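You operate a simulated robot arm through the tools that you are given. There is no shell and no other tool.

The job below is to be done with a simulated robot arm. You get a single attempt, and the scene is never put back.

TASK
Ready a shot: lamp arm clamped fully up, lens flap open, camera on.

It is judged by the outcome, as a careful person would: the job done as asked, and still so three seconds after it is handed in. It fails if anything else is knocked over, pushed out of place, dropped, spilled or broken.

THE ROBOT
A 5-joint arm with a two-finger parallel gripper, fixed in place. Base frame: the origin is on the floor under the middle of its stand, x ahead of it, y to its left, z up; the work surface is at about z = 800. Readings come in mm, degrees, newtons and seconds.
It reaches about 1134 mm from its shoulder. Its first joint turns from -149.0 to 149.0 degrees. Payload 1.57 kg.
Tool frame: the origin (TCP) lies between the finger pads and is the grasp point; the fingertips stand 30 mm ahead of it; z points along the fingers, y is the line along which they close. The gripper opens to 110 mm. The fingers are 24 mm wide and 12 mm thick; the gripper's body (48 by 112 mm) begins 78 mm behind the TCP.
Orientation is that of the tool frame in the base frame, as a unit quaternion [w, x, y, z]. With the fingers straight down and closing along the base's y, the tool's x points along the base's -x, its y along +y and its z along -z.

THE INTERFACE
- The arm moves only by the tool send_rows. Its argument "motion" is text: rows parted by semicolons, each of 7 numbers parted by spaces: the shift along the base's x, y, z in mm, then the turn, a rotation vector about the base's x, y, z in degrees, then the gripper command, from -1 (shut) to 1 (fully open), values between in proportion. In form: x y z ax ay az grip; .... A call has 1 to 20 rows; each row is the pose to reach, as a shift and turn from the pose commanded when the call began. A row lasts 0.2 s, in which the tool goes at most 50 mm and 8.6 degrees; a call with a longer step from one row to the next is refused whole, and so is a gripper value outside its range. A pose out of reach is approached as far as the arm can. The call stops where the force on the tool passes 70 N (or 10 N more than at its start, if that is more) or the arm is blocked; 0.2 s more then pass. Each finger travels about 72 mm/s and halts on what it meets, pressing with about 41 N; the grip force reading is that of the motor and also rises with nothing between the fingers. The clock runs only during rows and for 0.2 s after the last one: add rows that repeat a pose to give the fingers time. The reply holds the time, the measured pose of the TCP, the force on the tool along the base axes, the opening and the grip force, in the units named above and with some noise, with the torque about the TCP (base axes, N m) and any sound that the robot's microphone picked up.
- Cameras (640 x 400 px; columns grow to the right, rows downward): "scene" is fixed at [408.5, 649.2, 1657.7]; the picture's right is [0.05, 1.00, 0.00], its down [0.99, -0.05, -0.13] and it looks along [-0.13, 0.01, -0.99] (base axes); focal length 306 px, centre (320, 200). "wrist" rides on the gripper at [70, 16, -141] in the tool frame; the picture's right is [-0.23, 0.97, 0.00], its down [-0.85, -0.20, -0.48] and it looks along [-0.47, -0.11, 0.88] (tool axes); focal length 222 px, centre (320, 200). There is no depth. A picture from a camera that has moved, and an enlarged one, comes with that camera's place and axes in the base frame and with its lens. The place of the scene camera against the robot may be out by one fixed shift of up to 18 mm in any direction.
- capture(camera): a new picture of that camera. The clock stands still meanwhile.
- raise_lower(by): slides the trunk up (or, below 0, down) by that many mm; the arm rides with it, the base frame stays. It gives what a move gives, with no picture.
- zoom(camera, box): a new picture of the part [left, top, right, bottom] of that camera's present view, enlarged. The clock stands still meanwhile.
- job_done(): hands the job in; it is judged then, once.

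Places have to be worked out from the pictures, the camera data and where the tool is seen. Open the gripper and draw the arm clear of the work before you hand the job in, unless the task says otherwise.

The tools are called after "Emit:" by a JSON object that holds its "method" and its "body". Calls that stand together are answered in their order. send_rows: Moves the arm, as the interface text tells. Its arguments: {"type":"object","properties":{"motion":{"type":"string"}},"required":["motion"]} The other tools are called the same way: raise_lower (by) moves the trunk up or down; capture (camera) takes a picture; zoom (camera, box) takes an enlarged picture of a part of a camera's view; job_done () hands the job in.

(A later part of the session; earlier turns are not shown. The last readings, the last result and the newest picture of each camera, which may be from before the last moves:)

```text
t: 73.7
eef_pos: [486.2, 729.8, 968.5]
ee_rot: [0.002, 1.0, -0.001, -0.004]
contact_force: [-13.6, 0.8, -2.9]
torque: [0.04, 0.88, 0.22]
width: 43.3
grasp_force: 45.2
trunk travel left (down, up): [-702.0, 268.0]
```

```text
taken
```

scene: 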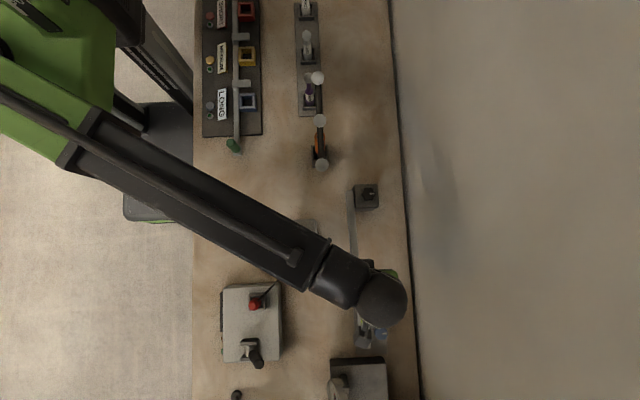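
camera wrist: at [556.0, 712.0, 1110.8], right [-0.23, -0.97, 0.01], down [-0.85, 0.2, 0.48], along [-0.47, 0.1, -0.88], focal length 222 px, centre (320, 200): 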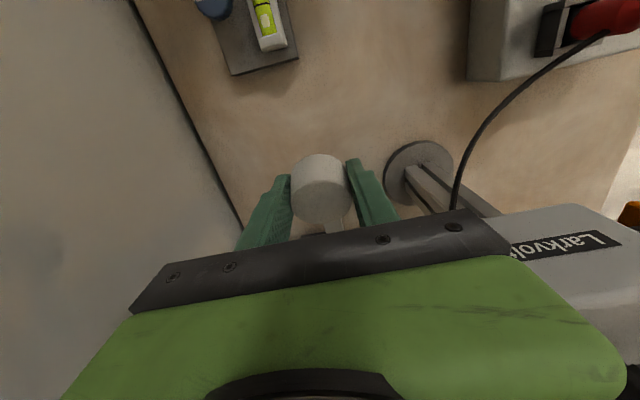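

It follows my predicted arc within a millimetre. I continue the staircase.

Emit:
{"method": "send_rows", "body": {"motion": "-7.5 0 0 0 0 0 -0.4; -7.5 0 0 0 0 0 -0.4"}}

Emit:
{"method": "raise_lower", "body": {"by": 18}}

Emit:
{"method": "send_rows", "body": {"motion": "-8.5 0 0 0 0 0 -0.4; -8.5 0 0 0 0 0 -0.4"}}

Emit:
{"method": "raise_lower", "body": {"by": 16}}

Emit:
{"method": "send_rows", "body": {"motion": "-9.5 0 0 0 0 0 -0.4; -9.5 0 0 0 0 0 -0.4"}}

Emit:
{"method": "raise_lower", "body": {"by": 14}}

Emit:
{"method": "zoom", "body": {"camera": "wrist", "box": [230, 100, 410, 260]}}

```text
t: 74.3
eef_pos: [486.6, 728.9, 968.7]
ee_rot: [0.001, 1.0, -0.002, 0.001]
contact_force: [24.2, 16.6, 16.8]
torque: [0.75, 0.74, 0.02]
width: 43.8
grasp_force: 44.9
trunk travel left (down, up): [-702.0, 268.0]
```

```text
t: 75.0
eef_pos: [477.0, 729.2, 986.9]
ee_rot: [0.003, 1.0, 0.0, -0.004]
contact_force: [-18.5, -1.3, -8.6]
torque: [0.31, 1.0, 0.32]
width: 43.3
grasp_force: 45.0
trunk travel left (down, up): [-720.0, 250.0]
```

```text
t: 75.6
eef_pos: [478.3, 728.9, 985.8]
ee_rot: [0.001, 1.0, -0.002, 0.001]
contact_force: [19.9, 16.1, 17.8]
torque: [0.7, 0.9, 0.17]
width: 43.6
grasp_force: 44.9
trunk travel left (down, up): [-720.0, 250.0]
```

```text
t: 76.2
eef_pos: [469.1, 729.9, 1002.7]
ee_rot: [0.003, 1.0, 0.0, -0.003]
contact_force: [-23.2, -4.2, -12.9]
torque: [0.54, 0.93, 0.39]
width: 44.0
grasp_force: 44.5
trunk travel left (down, up): [-736.0, 234.0]
```

```text
t: 76.8
eef_pos: [468.8, 727.7, 1004.1]
ee_rot: [0.001, 1.0, -0.002, 0.002]
contact_force: [27.5, 20.7, 23.0]
torque: [0.74, 0.25, 0.04]
width: 43.6
grasp_force: 44.5
trunk travel left (down, up): [-736.0, 234.0]
```

```text
t: 77.4
eef_pos: [459.7, 730.2, 1016.0]
ee_rot: [0.003, 1.0, 0.0, -0.003]
contact_force: [-19.5, 0.1, -14.2]
torque: [0.46, 0.77, 0.58]
width: 43.6
grasp_force: 45.1
trunk travel left (down, up): [-750.0, 220.0]
```

```text
2.50 times, centred on (320, 180) of wrist
camera zoom: at [529.9, 712.2, 1157.9], right [-0.23, -0.97, 0.01], down [-0.85, 0.2, 0.48], along [-0.47, 0.1, -0.88], focal length 555 px, centre (320, 250)
```

zoom: 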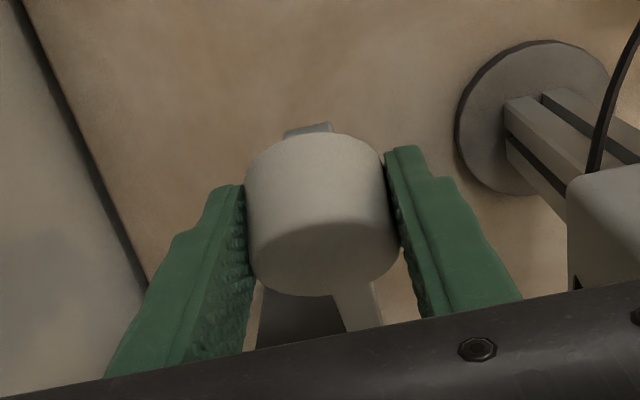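

About 30° up so far. Continuing with smaller rises and larger inward steps.

Emit:
{"method": "send_rows", "body": {"motion": "-10 0 0 0 0 0 -0.4; -10 0 0 0 0 0 -0.4"}}

Emit:
{"method": "raise_lower", "body": {"by": 12}}

Emit:
{"method": "send_rows", "body": {"motion": "-11 0 0 0 0 0 -0.4; -11 0 0 0 0 0 -0.4"}}

Emit:
{"method": "raise_lower", "body": {"by": 12}}

Emit:
{"method": "send_rows", "body": {"motion": "-12 0 0 0 0 0 -0.4; -12 0 0 0 0 0 -0.4"}}

Emit:
{"method": "raise_lower", "body": {"by": 11}}

Emit:
{"method": "send_rows", "body": {"motion": "-13 0 0 0 0 0 -0.4; -13 0 0 0 0 0 -0.4"}}

Emit:
{"method": "raise_lower", "body": {"by": 10}}

Emit:
{"method": "zoom", "body": {"camera": "wrist", "box": [230, 100, 410, 260]}}

Emit:
{"method": "capture", "body": {"camera": "scene"}}

```text
t: 78.0
eef_pos: [459.7, 728.3, 1015.5]
ee_rot: [0.001, 1.0, -0.004, 0.002]
contact_force: [25.8, 19.8, 24.6]
torque: [0.67, 0.12, 0.04]
width: 43.5
grasp_force: 45.2
trunk travel left (down, up): [-750.0, 220.0]
```

```text
t: 78.6
eef_pos: [450.3, 728.5, 1028.6]
ee_rot: [0.003, 1.0, 0.0, -0.004]
contact_force: [-20.5, -4.5, -18.1]
torque: [0.36, 0.49, 0.44]
width: 43.4
grasp_force: 44.8
trunk travel left (down, up): [-762.0, 208.0]
```

```text
t: 79.2
eef_pos: [448.8, 728.9, 1027.8]
ee_rot: [-0.001, 1.0, -0.003, 0.002]
contact_force: [29.0, 22.2, 24.9]
torque: [0.43, -0.23, -0.03]
width: 43.7
grasp_force: 45.2
trunk travel left (down, up): [-762.0, 208.0]
```

```text
t: 79.8
eef_pos: [437.9, 728.8, 1039.9]
ee_rot: [0.003, 1.0, 0.0, -0.004]
contact_force: [-25.5, -3.1, -23.9]
torque: [0.45, 0.66, 0.35]
width: 43.5
grasp_force: 44.9
trunk travel left (down, up): [-774.0, 196.0]
```

```text
t: 80.4
eef_pos: [436.6, 727.8, 1040.9]
ee_rot: [0.0, 1.0, -0.002, 0.001]
contact_force: [25.6, 24.8, 25.2]
torque: [0.62, -0.43, 0.05]
width: 43.7
grasp_force: 45.2
trunk travel left (down, up): [-774.0, 196.0]
```

```text
t: 81.0
eef_pos: [427.8, 729.9, 1050.5]
ee_rot: [0.004, 1.0, 0.0, -0.004]
contact_force: [-24.4, 0.0, -26.1]
torque: [0.46, 0.65, 0.41]
width: 43.4
grasp_force: 44.8
trunk travel left (down, up): [-785.0, 185.0]
```

```text
t: 81.6
eef_pos: [422.9, 729.4, 1051.3]
ee_rot: [0.0, 1.0, -0.003, 0.001]
contact_force: [25.7, 21.8, 24.3]
torque: [1.27, -0.71, 0.78]
width: 43.6
grasp_force: 45.1
trunk travel left (down, up): [-785.0, 185.0]
```

```text
t: 82.2
eef_pos: [413.4, 729.4, 1060.1]
ee_rot: [0.004, 1.0, 0.0, -0.004]
contact_force: [-23.9, -2.7, -27.6]
torque: [0.48, 0.73, 0.54]
width: 43.6
grasp_force: 45.2
trunk travel left (down, up): [-795.0, 175.0]
```

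```text
2.50 times, centred on (320, 180) of wrist
camera zoom: at [483.7, 712.4, 1201.9], right [-0.23, -0.97, 0.01], down [-0.85, 0.2, 0.48], along [-0.47, 0.1, -0.87], focal length 555 px, centre (320, 250)
```

zoom: 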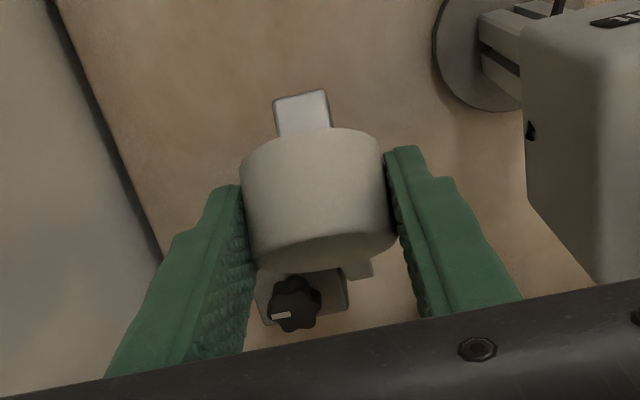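

```text
taken
```

scene: 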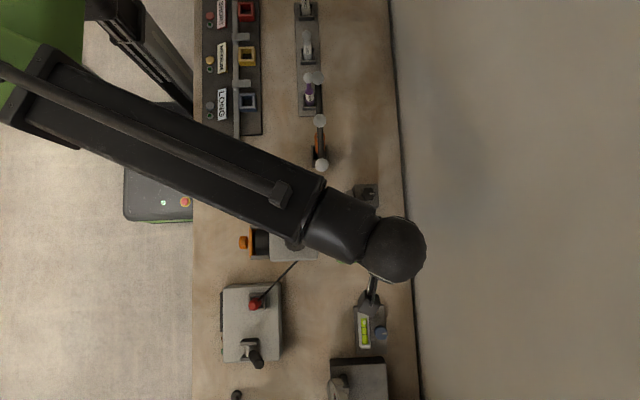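

About 48° up, forces small. Continuing.

Emit:
{"method": "send_rows", "body": {"motion": "-7 0 0 0 0 0 -0.4; -13.5 0 0 0 0 0 -0.4; -13.5 0 0 0 0 0 -0.4"}}

Emit:
{"method": "raise_lower", "body": {"by": 9}}

Emit:
{"method": "send_rows", "body": {"motion": "-8 0 0 0 0 0 -0.4; -15 0 0 0 0 0 -0.4; -15 0 0 0 0 0 -0.4"}}

Emit:
{"method": "raise_lower", "body": {"by": 8}}

Emit:
{"method": "send_rows", "body": {"motion": "-8 0 0 0 0 0 -0.4; -16 0 0 0 0 0 -0.4; -16 0 0 0 0 0 -0.4"}}

Emit:
{"method": "raise_lower", "body": {"by": 7}}

Emit:
{"method": "send_rows", "body": {"motion": "-9 0 0 0 0 0 -0.4; -18 0 0 0 0 0 -0.4; -18 0 0 0 0 0 -0.4"}}

Emit:
{"method": "raise_lower", "body": {"by": 5}}

Emit:
{"method": "zoom", "body": {"camera": "wrist", "box": [230, 100, 410, 260]}}

Emit:
{"method": "capture", "body": {"camera": "scene"}}

```text
t: 83.0
eef_pos: [407.1, 729.3, 1060.7]
ee_rot: [0.0, 1.0, -0.003, 0.001]
contact_force: [24.0, 19.5, 26.7]
torque: [0.86, -0.72, 0.52]
width: 43.5
grasp_force: 45.3
trunk travel left (down, up): [-795.0, 175.0]
```

```text
t: 83.6
eef_pos: [400.3, 729.1, 1070.3]
ee_rot: [0.005, 1.0, -0.001, -0.004]
contact_force: [-21.3, -4.8, -28.6]
torque: [0.39, 0.75, 0.48]
width: 43.7
grasp_force: 45.2
trunk travel left (down, up): [-804.0, 166.0]
```

```text
t: 84.4
eef_pos: [392.7, 729.0, 1071.8]
ee_rot: [0.0, 1.0, -0.003, 0.001]
contact_force: [21.0, 20.0, 29.5]
torque: [0.79, -0.66, 0.48]
width: 43.6
grasp_force: 45.5
trunk travel left (down, up): [-804.0, 166.0]
```

```text
t: 84.9
eef_pos: [386.0, 728.7, 1077.8]
ee_rot: [0.005, 1.0, -0.001, -0.005]
contact_force: [-19.3, -4.5, -30.7]
torque: [0.33, 0.69, 0.47]
width: 44.1
grasp_force: 45.1
trunk travel left (down, up): [-812.0, 158.0]
```

```text
t: 85.7
eef_pos: [376.9, 729.2, 1079.5]
ee_rot: [0.0, 1.0, -0.002, 0.0]
contact_force: [17.6, 21.8, 32.0]
torque: [0.77, -0.61, 0.53]
width: 43.6
grasp_force: 45.2
trunk travel left (down, up): [-812.0, 158.0]
```

```text
t: 86.3
eef_pos: [371.1, 727.7, 1083.8]
ee_rot: [0.005, 1.0, -0.001, -0.003]
contact_force: [-15.9, -2.1, -32.0]
torque: [0.28, 0.5, 0.54]
width: 43.5
grasp_force: 45.0
trunk travel left (down, up): [-819.0, 151.0]
```

```text
t: 87.1
eef_pos: [364.4, 729.2, 1084.8]
ee_rot: [0.001, 1.0, -0.003, 0.0]
contact_force: [37.0, 14.0, 6.1]
torque: [0.35, -0.55, 0.36]
width: 43.3
grasp_force: 45.1
trunk travel left (down, up): [-819.0, 151.0]
```

```text
t: 87.6
eef_pos: [359.6, 728.5, 1086.6]
ee_rot: [0.004, 1.0, -0.002, -0.003]
contact_force: [16.1, -0.7, -30.5]
torque: [0.14, -0.31, 0.2]
width: 43.3
grasp_force: 45.3
trunk travel left (down, up): [-824.0, 146.0]
```

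```text
2.50 times, centred on (320, 180) of wrist
camera zoom: at [429.4, 712.3, 1229.7], right [-0.23, -0.97, 0.01], down [-0.85, 0.21, 0.48], along [-0.47, 0.1, -0.88], focal length 555 px, centre (320, 250)
```

zoom: 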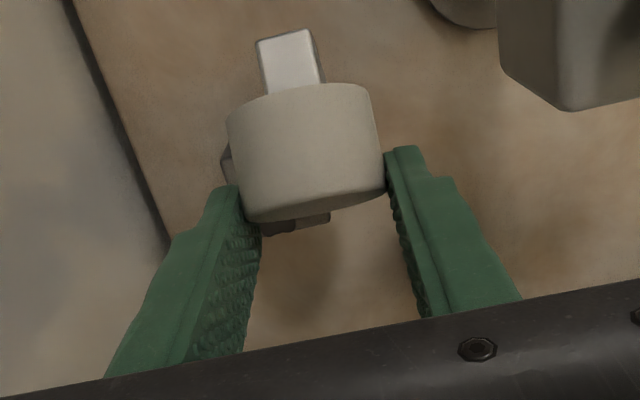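

```text
taken
```

scene: 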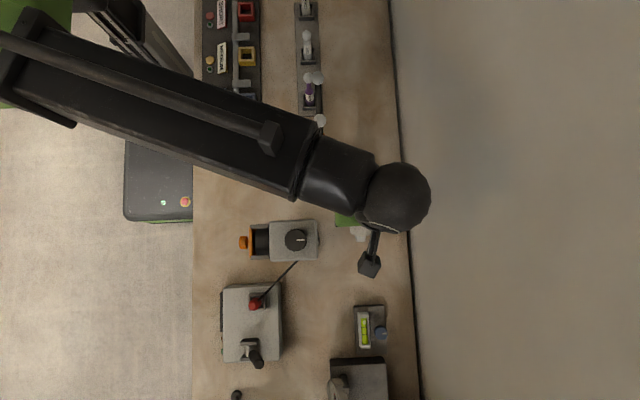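

The last inward step met ~37 N and the head stopped following near 60° elevation, so that looks like the upper stop. I shift back slightly, then loosen the grip a little to see whether the arm stays up by itself.

Emit:
{"method": "send_rows", "body": {"motion": "6 0 0 0 0 0 -0.4; 6 0 0 0 0 0 -0.4"}}

Emit:
{"method": "send_rows", "body": {"motion": "0 0 0 0 0 0 -0.15; 0 0 0 0 0 0 -0.1; 0 0 0 0 0 0 -0.1"}}

Emit:
{"method": "zoom", "body": {"camera": "wrist", "box": [230, 100, 410, 260]}}

Emit:
{"method": "capture", "body": {"camera": "wrist"}}

```text
t: 88.2
eef_pos: [359.1, 727.5, 1090.4]
ee_rot: [0.004, 1.0, -0.001, -0.004]
contact_force: [-15.5, -5.9, -31.9]
torque: [0.04, 0.97, 0.18]
width: 43.5
grasp_force: 44.6
trunk travel left (down, up): [-824.0, 146.0]
```

```text
t: 89.0
eef_pos: [363.6, 727.3, 1090.7]
ee_rot: [0.002, 1.0, -0.001, -0.001]
contact_force: [0.6, -0.3, 0.2]
torque: [-0.01, 0.0, 0.01]
width: 49.2
grasp_force: 0.1
trunk travel left (down, up): [-824.0, 146.0]
```

```text
2.50 times, centred on (320, 180) of wrist
camera zoom: at [432.8, 710.2, 1232.7], right [-0.23, -0.97, 0.0], down [-0.85, 0.2, 0.48], along [-0.47, 0.11, -0.88], focal length 555 px, centre (320, 250)
```

zoom: 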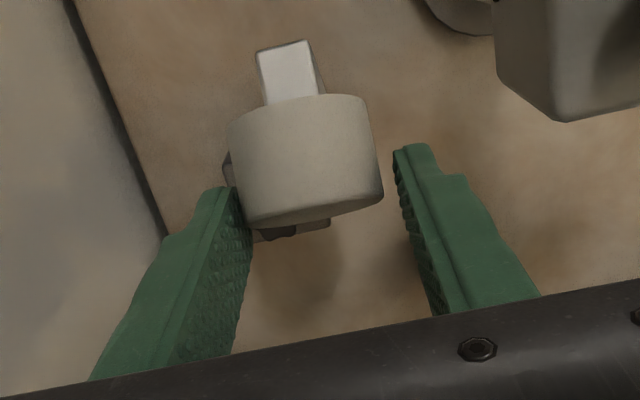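

```text
taken
camera wrist: at [432.8, 710.2, 1232.7], right [-0.23, -0.97, 0.0], down [-0.85, 0.2, 0.48], along [-0.47, 0.11, -0.88], focal length 222 px, centre (320, 200)
```

wrist: 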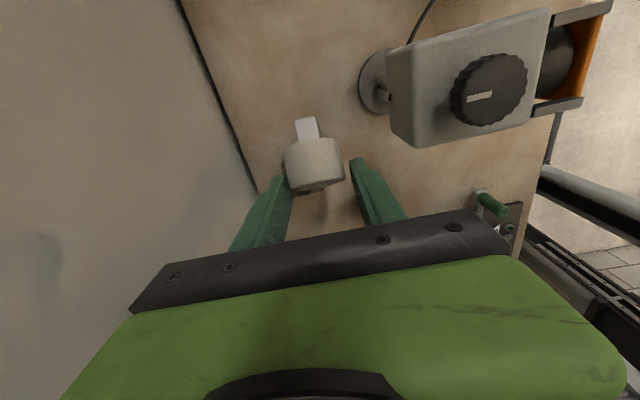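

The arm stays up by itself. I verify that this is truly the upper stop by pushing the bar's underside from the +x side with closed fingers: rise, move +x, close, lower, then push gently.

Emit:
{"method": "raise_lower", "body": {"by": 70}}

Emit:
{"method": "send_rows", "body": {"motion": "40 1 0 0 0 0 -0.5; 80 2 0 0 0 0 -1; 90 2 0 0 0 0 -1; 90 2 0 0 0 0 -1"}}

Emit:
{"method": "raise_lower", "body": {"by": -100}}

Emit:
{"method": "capture", "body": {"camera": "wrist"}}

Emit:
{"method": "capture", "body": {"camera": "scene"}}

```text
t: 90.1
eef_pos: [363.5, 727.0, 1160.5]
ee_rot: [0.002, 1.0, -0.002, -0.001]
contact_force: [0.5, 0.3, 0.1]
torque: [0.05, 0.0, 0.0]
width: 49.4
grasp_force: 0.0
trunk travel left (down, up): [-894.0, 76.0]
```

```text
t: 91.1
eef_pos: [454.1, 730.1, 1160.5]
ee_rot: [0.002, 1.0, -0.002, -0.001]
contact_force: [-0.6, 0.2, -0.5]
torque: [0.0, -0.01, -0.03]
width: 0.0
grasp_force: 20.8
trunk travel left (down, up): [-894.0, 76.0]
```

```text
t: 92.4
eef_pos: [453.5, 728.4, 1061.0]
ee_rot: [0.002, 1.0, -0.002, 0.0]
contact_force: [-0.4, 0.0, 0.7]
torque: [0.03, -0.01, 0.03]
width: 0.0
grasp_force: 21.2
trunk travel left (down, up): [-794.0, 176.0]
```

```text
taken
camera wrist: at [523.3, 712.2, 1202.8], right [-0.23, -0.97, 0.0], down [-0.85, 0.2, 0.48], along [-0.47, 0.11, -0.88], focal length 222 px, centre (320, 200)
```

wrist: 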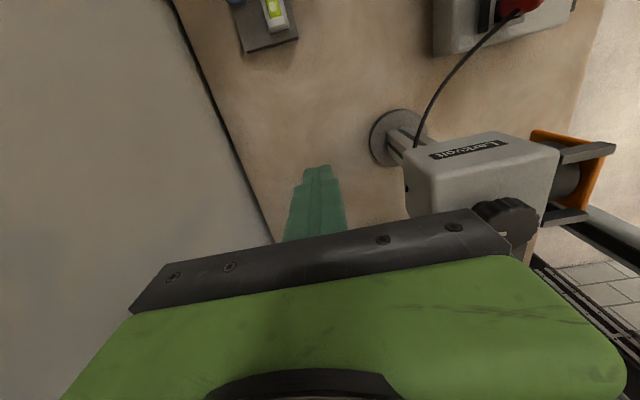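

```text
taken
```

scene: 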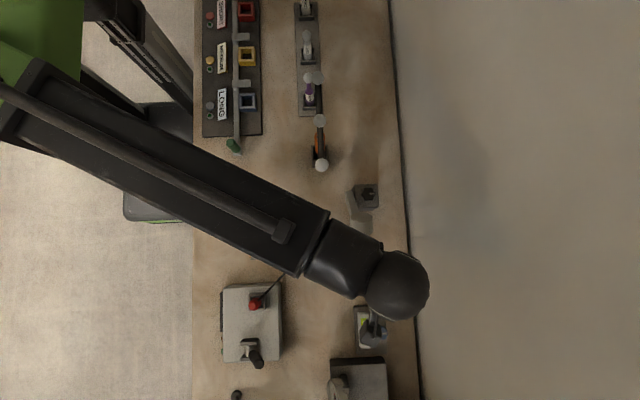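

I push toward −x in small steps, watching the force.

Emit:
{"method": "send_rows", "body": {"motion": "-5 0 0 0 0 0 -1; -10 0 0 0 0 0 -1; -15 0 0 0 0 0 -1; -20 0 0 0 0 0 -1"}}

Emit:
{"method": "send_rows", "body": {"motion": "-4 0 0 0 0 0 -1; -8 0 0 0 0 0 -1; -8 0 0 0 0 0 -1"}}

Emit:
{"method": "send_rows", "body": {"motion": "-4 0 0 0 0 0 -1; -8 0 0 0 0 0 -1; -8 0 0 0 0 0 -1"}}

```text
t: 93.4
eef_pos: [433.2, 729.3, 1061.0]
ee_rot: [0.002, 1.0, -0.001, 0.0]
contact_force: [0.8, 0.1, 0.5]
torque: [-0.01, 0.02, -0.03]
width: 0.1
grasp_force: 21.4
trunk travel left (down, up): [-794.0, 176.0]
```

```text
t: 94.2
eef_pos: [425.9, 730.8, 1061.0]
ee_rot: [0.002, 1.0, -0.002, -0.001]
contact_force: [-0.2, 0.4, -0.2]
torque: [0.02, 0.02, -0.01]
width: 0.0
grasp_force: 21.3
trunk travel left (down, up): [-794.0, 176.0]
```

```text
t: 95.0
eef_pos: [422.9, 729.1, 1060.2]
ee_rot: [0.002, 1.0, -0.003, 0.0]
contact_force: [26.2, 5.2, 9.1]
torque: [0.04, -0.16, 0.0]
width: 0.1
grasp_force: 21.0
trunk travel left (down, up): [-794.0, 176.0]
```

Contact at x≈423 with 26 N. I push 8 mm further in command to see whether the bar moves or is at its stop.

Emit:
{"method": "send_rows", "body": {"motion": "-2 0 0 0 0 0 -1; -4 0 0 0 0 0 -1; -4 0 0 0 0 0 -1"}}

Emit:
{"method": "send_rows", "body": {"motion": "-2 0 0 0 0 0 -1; -4 0 0 0 0 0 -1; -4 0 0 0 0 0 -1"}}

Emit:
{"method": "zoom", "body": {"camera": "scene", "box": [320, 160, 440, 300]}}

```text
t: 95.8
eef_pos: [422.0, 727.6, 1060.4]
ee_rot: [0.002, 1.0, -0.003, 0.002]
contact_force: [48.8, 8.6, 18.3]
torque: [0.01, -0.28, -0.02]
width: 0.0
grasp_force: 20.8
trunk travel left (down, up): [-794.0, 176.0]
```

```text
t: 96.4
eef_pos: [421.2, 728.3, 1059.9]
ee_rot: [0.001, 1.0, -0.005, 0.01]
contact_force: [29.4, -2.2, 1.8]
torque: [-0.52, -0.25, 0.07]
width: 0.0
grasp_force: 21.4
trunk travel left (down, up): [-794.0, 176.0]
stopped in row 2: the force on the tool passed its limit at 72 N (the readings are from after the stop); the commanded pose is now the measured one
```

```text
2.86 times, centred on (380, 230) of scene
camera zoom: at [408.5, 649.2, 1657.7], right [0.05, 1.0, 0.0], down [0.99, -0.05, -0.13], along [-0.13, 0.01, -0.99], focal length 875 px, centre (149, 114)
```

zoom: 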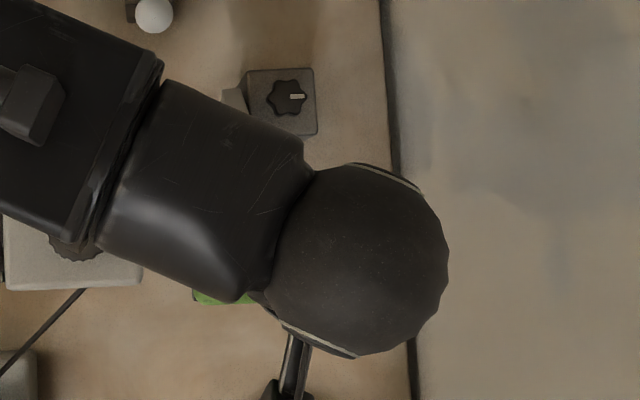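

72 N with no motion: the arm is solidly at its upper stop (~60°). I back off and rise. With the lamp raised, my wrist camera would foul it unless the gripper is turned to the opposite side (roll 0…−75°), so I test that roll range high up.

Emit:
{"method": "send_rows", "body": {"motion": "15 0 0 0 0 0 -1; 30 0 0 0 0 0 -1; 45 0 0 0 0 0 -1; 45 0 0 0 0 0 -1"}}

Emit:
{"method": "raise_lower", "body": {"by": 140}}

Emit:
{"method": "send_rows", "body": {"motion": "0 0 0 0 0 -8.5 -0.6; 0 0 0 0 0 -17 -0.2; 0 0 0 0 0 -25.5 -0.2; 0 0 0 0 0 -34 -0.2; 0 0 0 0 0 -42.5 -0.2; 0 0 0 0 0 -51 -0.2; 0 0 0 0 0 -59.5 -0.2; 0 0 0 0 0 -68 -0.2; 0 0 0 0 0 -76.5 -0.2; 0 0 0 0 0 -85 -0.2; 0 0 0 0 0 -93.5 -0.2; 0 0 0 0 0 -102 -0.2; 0 0 0 0 0 -110.5 -0.2; 0 0 0 0 0 -119 -0.2; 0 0 0 0 0 -127.5 -0.2; 0 0 0 0 0 -136 -0.2; 0 0 0 0 0 -144.5 -0.2; 0 0 0 0 0 -153 -0.2; 0 0 0 0 0 -161.5 -0.2; 0 0 0 0 0 -170 -0.2"}}

Emit:
{"method": "send_rows", "body": {"motion": "0 0 0 0 0 -8.5 -0.2; 0 0 0 0 0 -17 -0.2; 0 0 0 0 0 -25.5 -0.2; 0 0 0 0 0 -34 -0.2; 0 0 0 0 0 -42.5 -0.2; 0 0 0 0 0 -51 -0.2; 0 0 0 0 0 -59.5 -0.2; 0 0 0 0 0 -68 -0.2; 0 0 0 0 0 -76.5 -0.2; 0 0 0 0 0 -85 -0.2"}}

Emit:
{"method": "capture", "body": {"camera": "scene"}}

```text
t: 97.4
eef_pos: [462.0, 729.6, 1060.1]
ee_rot: [0.001, 1.0, -0.004, 0.008]
contact_force: [-0.2, 0.2, 0.5]
torque: [-0.02, -0.01, 0.0]
width: 0.0
grasp_force: 21.6
trunk travel left (down, up): [-794.0, 176.0]
```

```text
t: 99.1
eef_pos: [461.8, 730.4, 1200.5]
ee_rot: [0.003, 1.0, -0.003, 0.007]
contact_force: [-0.1, 0.4, 0.7]
torque: [0.02, 0.03, 0.01]
width: 0.1
grasp_force: 21.3
trunk travel left (down, up): [-934.0, 36.0]
```

```text
t: 103.3
eef_pos: [461.3, 729.1, 1201.1]
ee_rot: [-0.007, -0.083, 0.997, 0.001]
contact_force: [1.0, -0.9, 0.7]
torque: [0.01, 0.03, 0.0]
width: 43.7
grasp_force: 0.0
trunk travel left (down, up): [-934.0, 36.0]
```

```text
t: 105.5
eef_pos: [461.8, 728.7, 1200.5]
ee_rot: [-0.005, 0.612, 0.791, 0.006]
contact_force: [-0.2, -0.8, 0.5]
torque: [-0.03, 0.01, 0.02]
width: 43.7
grasp_force: 0.0
trunk travel left (down, up): [-934.0, 36.0]
```

```text
taken
```

scene: 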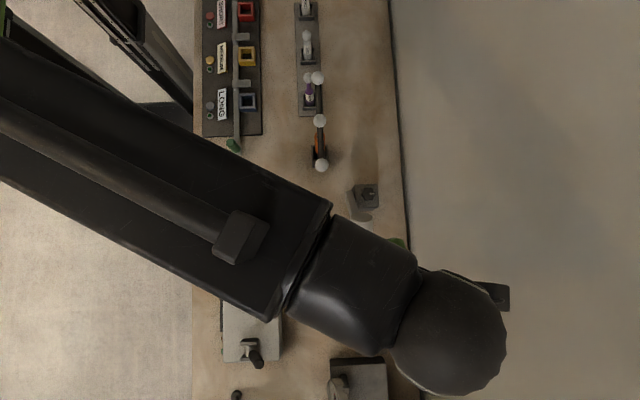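

Roll range is fine (now −75°). I move over the knob while turning back to about −5°, opening 44 mm.

Emit:
{"method": "send_rows", "body": {"motion": "-18 5 0 0 0 7.8 -0.2; -36 10 0 0 0 15.6 -0.2; -54 15 0 0 0 23.4 -0.2; -72 20 0 0 0 31.2 -0.2; -90 25 0 0 0 39 -0.2; -108 30 0 0 0 46.8 -0.2; -126 35 0 0 0 54.6 -0.2; -144 40 0 0 0 62.4 -0.2; -161.8 43 0 0 0 70 -0.2; -161.8 43 0 0 0 70 -0.2"}}

Emit:
{"method": "capture", "body": {"camera": "wrist"}}

Emit:
{"method": "zoom", "body": {"camera": "wrist", "box": [230, 70, 410, 230]}}

Emit:
{"method": "zoom", "body": {"camera": "scene", "box": [300, 130, 420, 260]}}

```text
t: 107.7
eef_pos: [300.4, 773.6, 1200.8]
ee_rot: [-0.006, 0.045, 0.999, 0.002]
contact_force: [-0.7, 0.9, -0.9]
torque: [-0.04, -0.01, -0.01]
width: 43.8
grasp_force: 0.0
trunk travel left (down, up): [-934.0, 36.0]
```

```text
taken
camera wrist: at [233.2, 793.6, 1343.7], right [0.32, 0.95, 0.0], down [0.84, -0.28, 0.47], along [0.44, -0.15, -0.88], focal length 222 px, centre (320, 200)
```

wrist: 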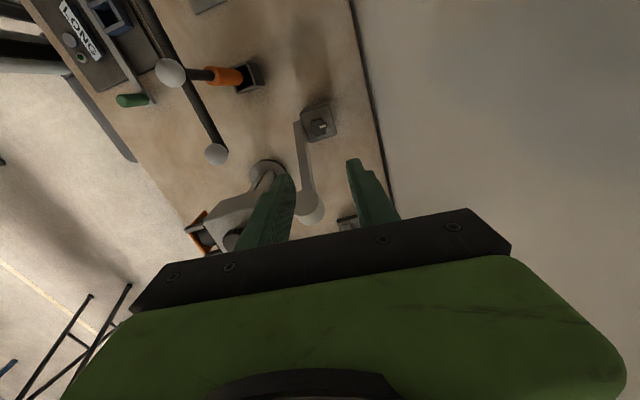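

```text
2.50 times, centred on (320, 150) of wrist
camera zoom: at [233.2, 793.6, 1343.7], right [0.32, 0.95, 0.0], down [0.84, -0.28, 0.47], along [0.44, -0.15, -0.88], focal length 555 px, centre (320, 325)
```

zoom: 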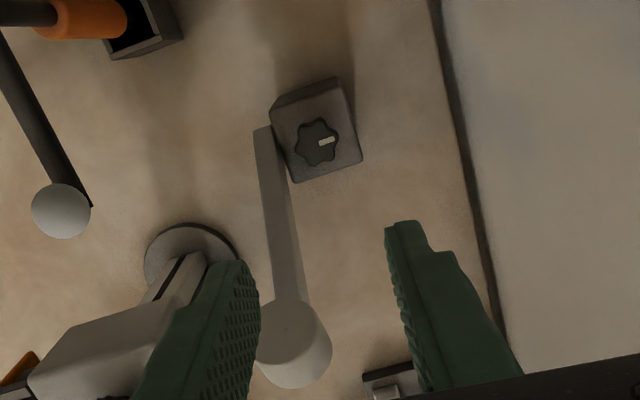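

```text
3.08 times, centred on (360, 195) of scene
camera zoom: at [408.5, 649.2, 1657.7], right [0.05, 1.0, 0.0], down [0.99, -0.05, -0.13], along [-0.13, 0.01, -0.99], focal length 942 px, centre (197, 215)
```

zoom: 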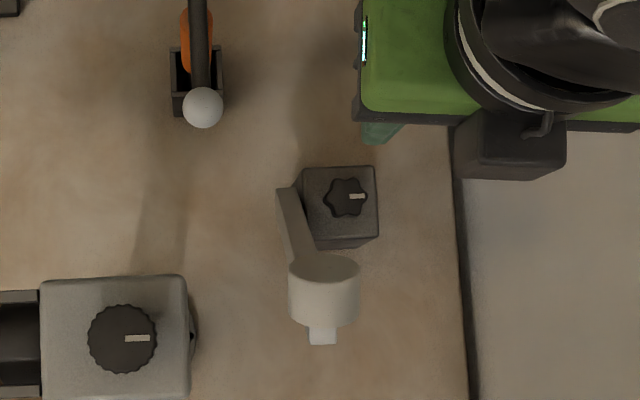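

Knob at ≈(299,769), pointer toward +y. TCP is offset slightly to +y so the −y finger clears the bar. I lower in stages.

Emit:
{"method": "raise_lower", "body": {"by": -200}}

Emit:
{"method": "zoom", "body": {"camera": "wrist", "box": [230, 90, 410, 250]}}

Emit:
{"method": "capture", "body": {"camera": "scene"}}

```text
t: 109.9
eef_pos: [300.2, 772.2, 1001.1]
ee_rot: [-0.007, 0.045, 0.999, 0.002]
contact_force: [0.0, 0.4, 0.0]
torque: [0.0, 0.0, 0.01]
width: 43.9
grasp_force: 0.1
trunk travel left (down, up): [-734.0, 236.0]
```

```text
2.50 times, centred on (320, 170) of wrist
camera zoom: at [233.2, 793.7, 1143.8], right [0.32, 0.95, 0.0], down [0.84, -0.28, 0.47], along [0.44, -0.15, -0.88], focal length 555 px, centre (320, 275)
```

zoom: 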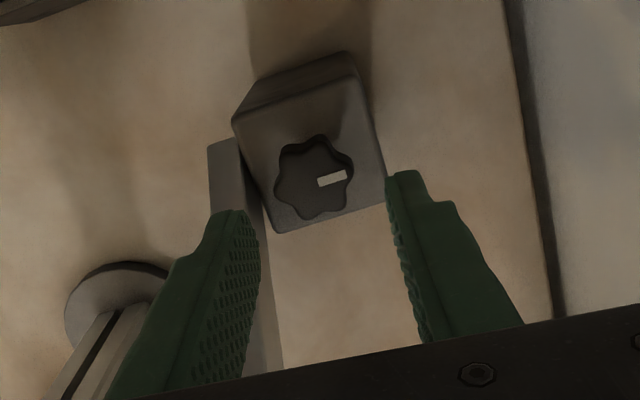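

```text
taken
```

scene: 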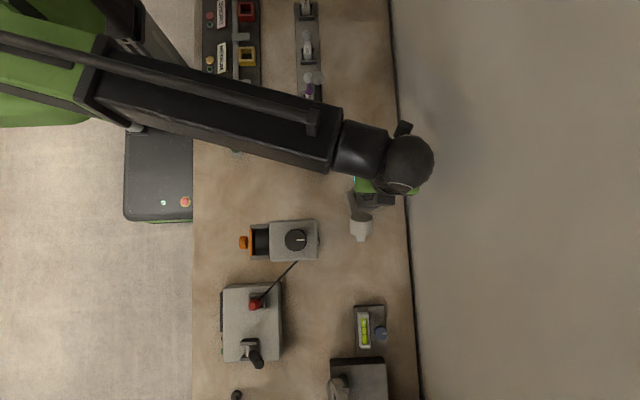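

Clear so far. I lower 35 more, then check the gap between the finger and the bar.

Emit:
{"method": "raise_lower", "body": {"by": -36}}

Emit:
{"method": "zoom", "body": {"camera": "wrist", "box": [230, 90, 410, 250]}}

```text
t: 110.7
eef_pos: [299.2, 773.0, 963.9]
ee_rot: [-0.007, 0.047, 0.999, 0.002]
contact_force: [0.4, 0.5, -0.1]
torque: [0.05, 0.01, 0.0]
width: 44.1
grasp_force: 0.0
trunk travel left (down, up): [-698.0, 272.0]
```

```text
2.50 times, centred on (320, 170) of wrist
camera zoom: at [233.3, 793.6, 1107.8], right [0.32, 0.95, 0.0], down [0.84, -0.28, 0.47], along [0.44, -0.15, -0.88], focal length 555 px, centre (320, 275)
```

zoom: 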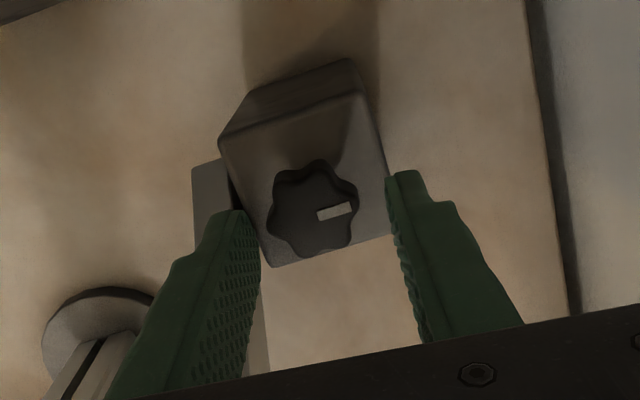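

The knob sits between the fingers with the designed offset. I lower the last 24 mm.

Emit:
{"method": "raise_lower", "body": {"by": -24}}

Emit:
{"method": "zoom", "body": {"camera": "wrist", "box": [230, 90, 410, 250]}}

Emit:
{"method": "zoom", "body": {"camera": "scene", "box": [290, 50, 430, 250]}}

```text
t: 111.4
eef_pos: [300.1, 772.9, 941.1]
ee_rot: [-0.008, 0.046, 0.999, 0.002]
contact_force: [-0.1, 0.1, 0.4]
torque: [0.01, 0.04, -0.02]
width: 43.9
grasp_force: 0.1
trunk travel left (down, up): [-674.0, 296.0]
```

```text
2.50 times, centred on (320, 170) of wrist
camera zoom: at [233.3, 793.6, 1083.8], right [0.32, 0.95, 0.0], down [0.84, -0.28, 0.47], along [0.44, -0.15, -0.88], focal length 555 px, centre (320, 275)
```

zoom: 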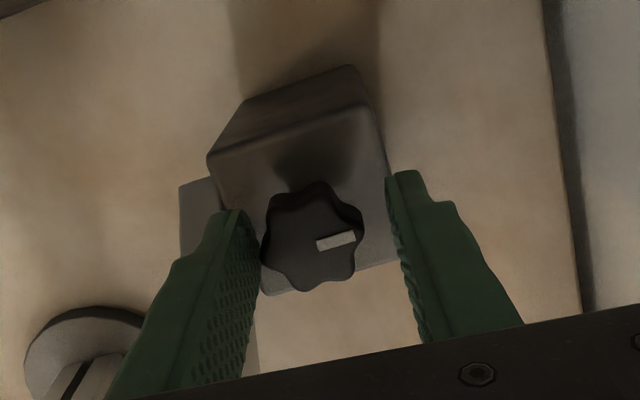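

```text
2.00 times, centred on (360, 150) of scene
camera zoom: at [408.5, 649.2, 1657.7], right [0.05, 1.0, 0.0], down [0.99, -0.05, -0.13], along [-0.13, 0.01, -0.99], focal length 612 px, centre (240, 300)
```

zoom: 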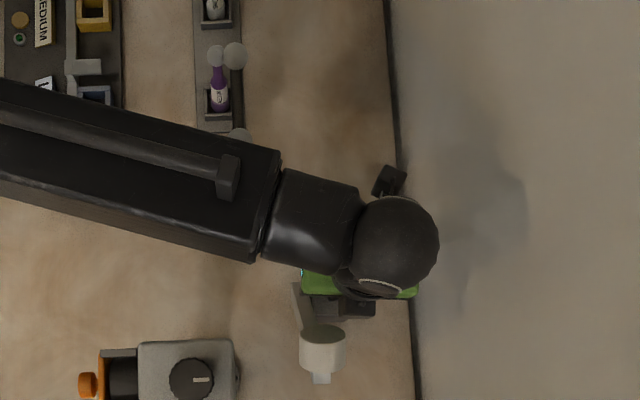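

No contact, wand undisturbed. I close on the knob while recentring, and turn clockwise 66°.

Emit:
{"method": "send_rows", "body": {"motion": "0 -1 0 0 0 0 -0.35; 0 -2.5 0 0 0 0 -0.6; 0 -2.5 0 0 0 0 -0.6; 0 -2.5 0 0 0 -7.5 -0.6; 0 -2.5 0 0 0 -15 -0.6; 0 -2.5 0 0 0 -22.5 -0.6; 0 -2.5 0 0 0 -30 -0.6; 0 -2.5 0 0 0 -37.5 -0.6; 0 -2.5 0 0 0 -45 -0.6; 0 -2.5 0 0 0 -52.5 -0.6; 0 -2.5 0 0 0 -60 -0.6; 0 -2.5 0 0 0 -66 -0.6; 0 -2.5 0 0 0 -66 -0.6"}}

Emit:
{"method": "zoom", "body": {"camera": "wrist", "box": [230, 90, 410, 250]}}

Emit:
{"method": "zoom", "body": {"camera": "scene", "box": [290, 50, 430, 250]}}

```text
t: 114.2
eef_pos: [299.7, 771.1, 941.5]
ee_rot: [-0.004, 0.584, 0.812, 0.006]
contact_force: [-3.7, -10.2, -5.7]
torque: [-0.08, 0.08, 0.0]
width: 33.2
grasp_force: 41.3
trunk travel left (down, up): [-674.0, 296.0]
```

```text
2.50 times, centred on (320, 170) of wrist
camera zoom: at [292.8, 838.3, 1084.0], right [1.0, 0.09, 0.0], down [0.08, -0.88, 0.47], along [0.04, -0.46, -0.88], focal length 555 px, centre (320, 275)
```

zoom: 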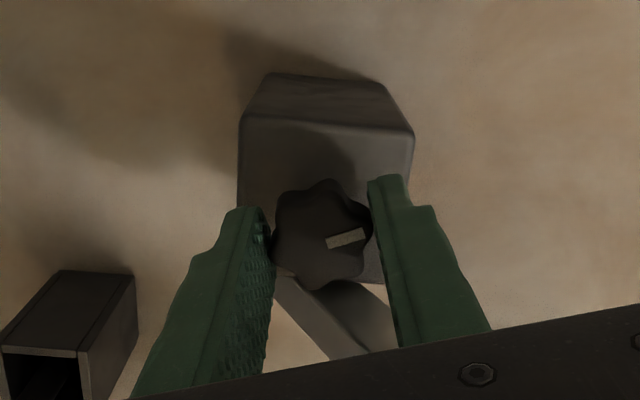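

```text
2.00 times, centred on (360, 150) of scene
camera zoom: at [408.5, 649.2, 1657.7], right [0.05, 1.0, 0.0], down [0.99, -0.05, -0.13], along [-0.13, 0.01, -0.99], focal length 612 px, centre (240, 300)
```

zoom: 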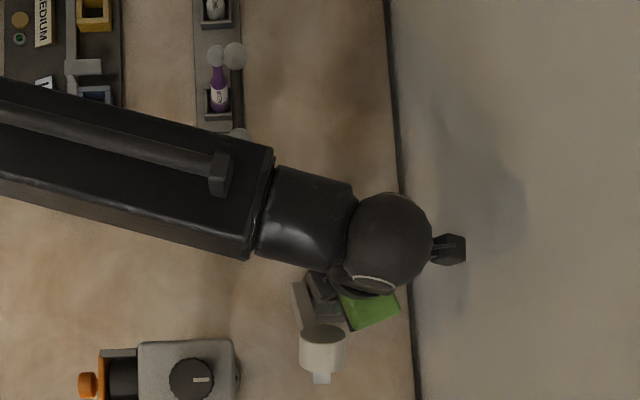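

Pointer is now at about 10–20°, torque still near zero. I open, roll back with the +y offset, regrip and turn clockwise again until it tightens.

Emit:
{"method": "send_rows", "body": {"motion": "0 0 0 0 0 0 -0.2; 0 1.5 0 0 0 0 -0.2; 0 2.5 0 0 0 8 -0.2; 0 2.5 0 0 0 16 -0.2; 0 2.5 0 0 0 24 -0.2; 0 2.5 0 0 0 32 -0.2; 0 2.5 0 0 0 40 -0.2; 0 2.5 0 0 0 48 -0.2; 0 2.5 0 0 0 56 -0.2; 0 2.5 0 0 0 64 -0.2; 0 2.5 0 0 0 64 -0.2"}}

Emit:
{"method": "send_rows", "body": {"motion": "0 -1 0 0 0 0 -0.35; 0 -2.5 0 0 0 0 -0.6; 0 -2.5 0 0 0 0 -0.6; 0 -2.5 0 0 0 -6 -0.6; 0 -2.5 0 0 0 -12 -0.6; 0 -2.5 0 0 0 -18 -0.6; 0 -2.5 0 0 0 -24 -0.6; 0 -2.5 0 0 0 -24 -0.6"}}

Emit:
{"method": "zoom", "body": {"camera": "wrist", "box": [230, 90, 410, 250]}}

```text
t: 116.6
eef_pos: [300.9, 772.2, 939.9]
ee_rot: [-0.006, 0.064, 0.998, 0.002]
contact_force: [0.2, -0.2, 0.2]
torque: [0.03, 0.0, 0.0]
width: 44.0
grasp_force: 0.0
trunk travel left (down, up): [-674.0, 296.0]
```

```text
t: 118.4
eef_pos: [300.3, 770.8, 941.0]
ee_rot: [-0.007, 0.271, 0.963, 0.003]
contact_force: [-3.8, -10.4, -8.6]
torque: [0.02, 0.49, 0.04]
width: 33.4
grasp_force: 40.9
trunk travel left (down, up): [-674.0, 296.0]
```

```text
2.50 times, centred on (320, 170) of wrist
camera zoom: at [249.9, 817.6, 1083.9], right [0.7, 0.71, 0.0], down [0.63, -0.62, 0.47], along [0.33, -0.33, -0.88], focal length 555 px, centre (320, 275)
```

zoom: 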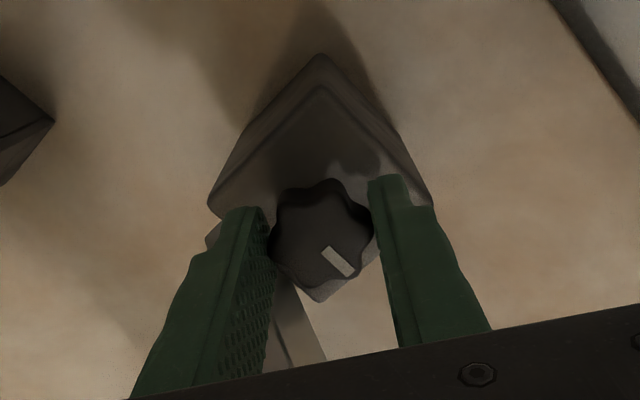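

Pointer at about −4° — its original clamped position. I keep turning clockwise in small steps to find the tight stop.

Emit:
{"method": "send_rows", "body": {"motion": "0 0 0 0 0 -5 -0.6; 0 0 0 0 0 -10 -0.6; 0 0 0 0 0 -10 -0.6"}}

Emit:
{"method": "send_rows", "body": {"motion": "0 0 0 0 0 -5 -0.6; 0 0 0 0 0 -10 -0.6; 0 0 0 0 0 -10 -0.6"}}

Emit:
{"method": "zoom", "body": {"camera": "wrist", "box": [230, 90, 410, 250]}}

```text
t: 119.2
eef_pos: [300.6, 769.5, 940.6]
ee_rot: [-0.006, 0.353, 0.935, 0.004]
contact_force: [-2.0, -8.7, -5.1]
torque: [-0.23, 0.0, 0.01]
width: 33.4
grasp_force: 41.4
trunk travel left (down, up): [-674.0, 296.0]
```

```text
t: 120.0
eef_pos: [299.8, 770.5, 940.9]
ee_rot: [-0.006, 0.433, 0.901, 0.004]
contact_force: [0.3, 2.7, 4.5]
torque: [0.15, 0.0, 0.44]
width: 33.4
grasp_force: 41.0
trunk travel left (down, up): [-674.0, 296.0]
```

```text
2.50 times, centred on (320, 170) of wrist
camera zoom: at [269.1, 831.8, 1084.0], right [0.9, 0.43, 0.0], down [0.38, -0.8, 0.47], along [0.2, -0.42, -0.89], focal length 555 px, centre (320, 275)
```

zoom: 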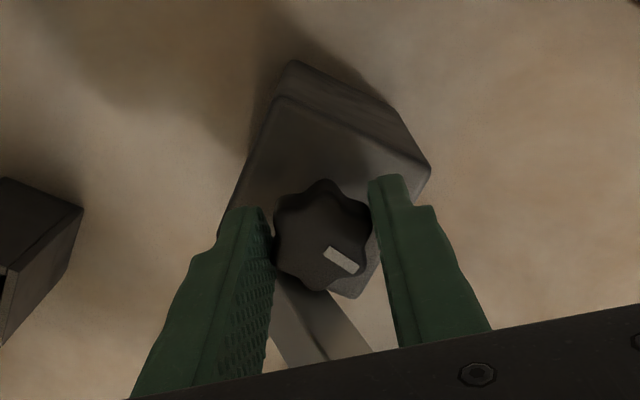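

Torque rises to 0.44 N m with the pointer at about −17°: that is the tight stop. One more small push to confirm.

Emit:
{"method": "send_rows", "body": {"motion": "0 0 0 0 0 -4 -0.6; 0 0 0 0 0 -8 -0.6; 0 0 0 0 0 -8 -0.6; 0 0 0 0 0 -8 -0.6"}}

Emit:
{"method": "zoom", "body": {"camera": "wrist", "box": [230, 90, 410, 250]}}

```text
t: 121.0
eef_pos: [300.3, 770.6, 940.0]
ee_rot: [-0.005, 0.495, 0.869, 0.004]
contact_force: [5.1, 6.7, 6.7]
torque: [0.09, -0.23, 0.59]
width: 33.4
grasp_force: 41.2
trunk travel left (down, up): [-674.0, 296.0]
```

```text
2.50 times, centred on (320, 170) of wrist
camera zoom: at [278.3, 835.4, 1083.7], right [0.95, 0.3, 0.0], down [0.27, -0.84, 0.47], along [0.14, -0.44, -0.88], focal length 555 px, centre (320, 275)
```

zoom: 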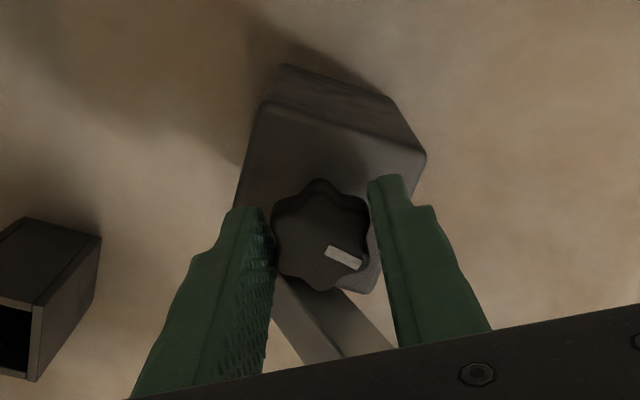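

Tight. I open and rise straight up well clear of the lamp.

Emit:
{"method": "send_rows", "body": {"motion": "0 0 0 0 0 0 -0.15; 0 0 0 0 0 0 -0.1; 0 0 0 0 0 0 -0.1"}}

Emit:
{"method": "raise_lower", "body": {"by": 260}}

Emit:
{"method": "capture", "body": {"camera": "wrist"}}

Emit:
{"method": "zoom", "body": {"camera": "scene", "box": [200, 50, 430, 300]}}

```text
t: 121.8
eef_pos: [299.8, 769.9, 940.0]
ee_rot: [-0.006, 0.495, 0.869, 0.005]
contact_force: [-0.2, -0.4, -0.8]
torque: [0.02, 0.0, -0.02]
width: 49.4
grasp_force: 0.0
trunk travel left (down, up): [-674.0, 296.0]
```

```text
t: 124.5
eef_pos: [299.0, 770.2, 1200.8]
ee_rot: [-0.005, 0.495, 0.869, 0.005]
contact_force: [-0.1, 0.8, 0.5]
torque: [0.0, -0.02, -0.02]
width: 49.4
grasp_force: 0.1
trunk travel left (down, up): [-934.0, 36.0]
```

```text
taken
camera wrist: at [277.8, 835.3, 1343.6], right [0.95, 0.3, 0.0], down [0.27, -0.84, 0.47], along [0.14, -0.44, -0.88], focal length 222 px, centre (320, 200)
```

wrist: 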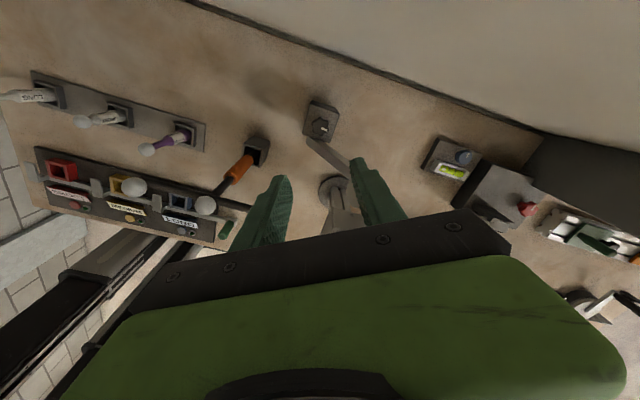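

```text
1.60 times, centred on (315, 175) of scene
camera zoom: at [408.5, 649.2, 1657.7], right [0.05, 1.0, 0.0], down [0.99, -0.05, -0.13], along [-0.13, 0.01, -0.99], focal length 490 px, centre (328, 240)
```

zoom: 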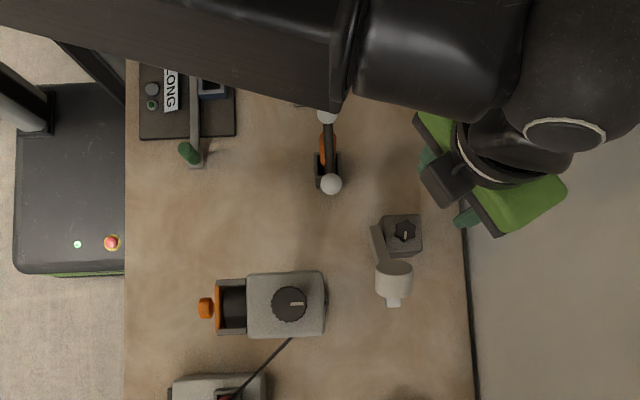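

The lamp is up and clamped. Now the flap: I move over to the camera's front (knob ≈ (400,484,989)) while turning the gripper so it closes along x with its camera on the −y side.

Emit:
{"method": "send_rows", "body": {"motion": "5.6 -16 0 0 0 8.3 0; 11.2 -32 0 0 0 16.6 0; 16.8 -48 0 0 0 24.9 0; 22.4 -64 0 0 0 33.2 0; 28 -80 0 0 0 41.5 0; 33.6 -96 0 0 0 49.8 0; 39.2 -112 0 0 0 58.1 0; 44.8 -128 0 0 0 66.4 0; 50.4 -144 0 0 0 74.7 0; 56 -160 0 0 0 83 0; 61.6 -176 0 0 0 91.3 0; 67.2 -192 0 0 0 99.6 0; 72.8 -208 0 0 0 107.9 0; 78.4 -224 0 0 0 116.2 0; 84 -240 0 0 0 124.5 0; 89.6 -256 0 0 0 132.8 0; 95.2 -272 0 0 0 141.1 0; 101 -290 0 0 0 149.3 0; 101 -290 0 0 0 149.3 0"}}

Emit:
{"method": "capture", "body": {"camera": "wrist"}}

Emit:
{"method": "capture", "body": {"camera": "scene"}}

```text
t: 128.4
eef_pos: [400.3, 481.3, 1201.4]
ee_rot: [0.005, 0.708, -0.707, 0.004]
contact_force: [0.3, -0.8, -0.2]
torque: [-0.04, -0.01, 0.0]
width: 55.0
grasp_force: 0.1
trunk travel left (down, up): [-934.0, 36.0]
```

```text
taken
camera wrist: at [384.0, 412.0, 1343.7], right [-0.97, 0.23, 0.0], down [0.2, 0.86, 0.47], along [0.11, 0.45, -0.88], focal length 222 px, centre (320, 200)
```

wrist: 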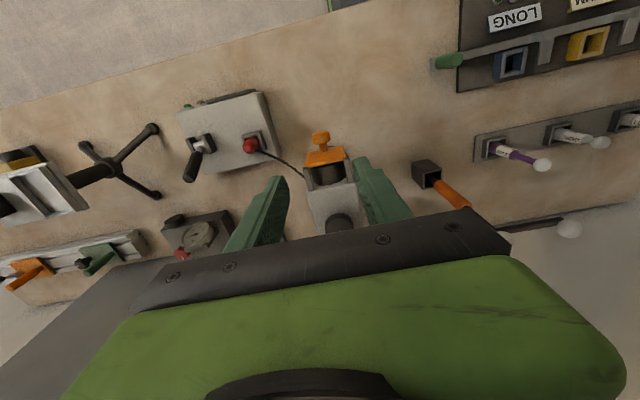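

```text
taken
```

scene: 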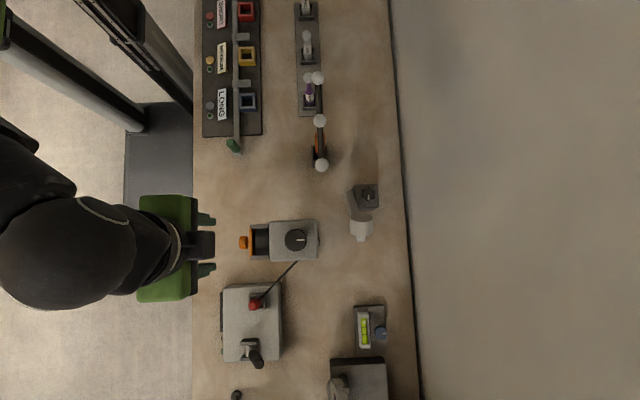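

Knob is at ≈(401,484). I lower 130 and look closer.

Emit:
{"method": "raise_lower", "body": {"by": -130}}

Emit:
{"method": "zoom", "body": {"camera": "wrist", "box": [230, 80, 430, 240]}}

Emit:
{"method": "zoom", "body": {"camera": "scene", "box": [150, 170, 350, 300]}}

```text
t: 130.0
eef_pos: [400.5, 481.0, 1071.9]
ee_rot: [-0.006, -0.707, 0.707, -0.004]
contact_force: [0.4, -0.6, -0.1]
torque: [-0.03, -0.03, 0.02]
width: 55.0
grasp_force: 0.0
trunk travel left (down, up): [-804.0, 166.0]
```

```text
2.50 times, centred on (330, 160) of wrist
camera zoom: at [383.8, 411.9, 1213.8], right [-0.97, 0.23, 0.0], down [0.2, 0.86, 0.47], along [0.11, 0.45, -0.88], focal length 555 px, centre (295, 300)
```

zoom: 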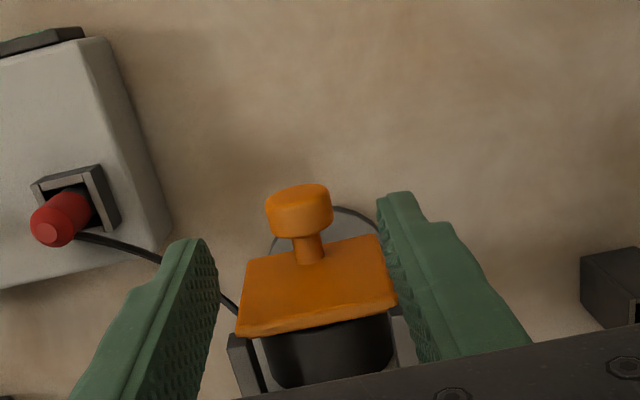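

```text
3.08 times, centred on (250, 235) of scene
camera zoom: at [408.5, 649.2, 1657.7], right [0.05, 1.0, 0.0], down [0.99, -0.05, -0.13], along [-0.13, 0.01, -0.99], focal length 942 px, centre (535, 92)
```

zoom: 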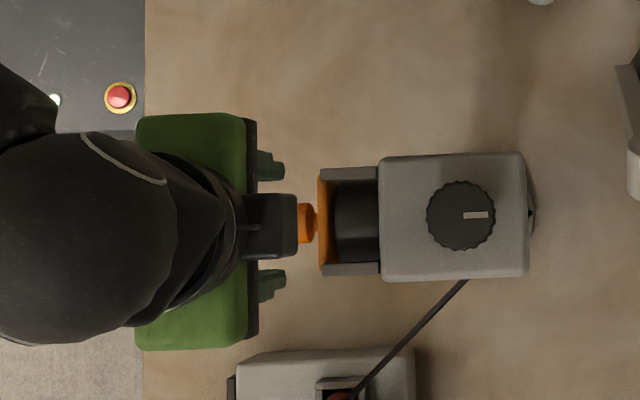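

Knob head at ≈(400,483,995); plate x 371–429, y≈507, z 981–1038. I lower 55 so just the fingertips reach around the knob, then close.

Emit:
{"method": "raise_lower", "body": {"by": -55}}

Emit:
{"method": "send_rows", "body": {"motion": "0 1 0 0 0 0 -0.3; 0 1 0 0 0 0 -0.65; 0 1 0 0 0 0 -0.65; 0 1 0 0 0 0 -0.65"}}

Emit:
{"method": "zoom", "body": {"camera": "wrist", "box": [230, 80, 430, 240]}}

```text
t: 131.0
eef_pos: [400.2, 482.5, 1015.4]
ee_rot: [-0.006, -0.707, 0.707, -0.004]
contact_force: [-0.1, -0.5, -0.2]
torque: [0.0, -0.02, -0.03]
width: 54.9
grasp_force: 0.1
trunk travel left (down, up): [-749.0, 221.0]
```

```text
t: 132.0
eef_pos: [399.8, 482.1, 1015.7]
ee_rot: [-0.006, -0.706, 0.708, -0.004]
contact_force: [1.0, -0.9, 0.9]
torque: [0.02, 0.04, 0.02]
width: 26.9
grasp_force: 37.5
trunk travel left (down, up): [-749.0, 221.0]
```

```text
2.50 times, centred on (330, 160) of wrist
camera zoom: at [383.6, 413.2, 1158.8], right [-0.97, 0.23, 0.0], down [0.2, 0.86, 0.47], along [0.11, 0.45, -0.88], focal length 555 px, centre (295, 300)
```

zoom: 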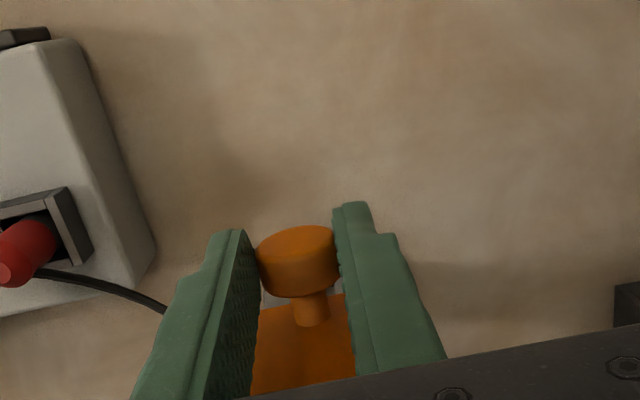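

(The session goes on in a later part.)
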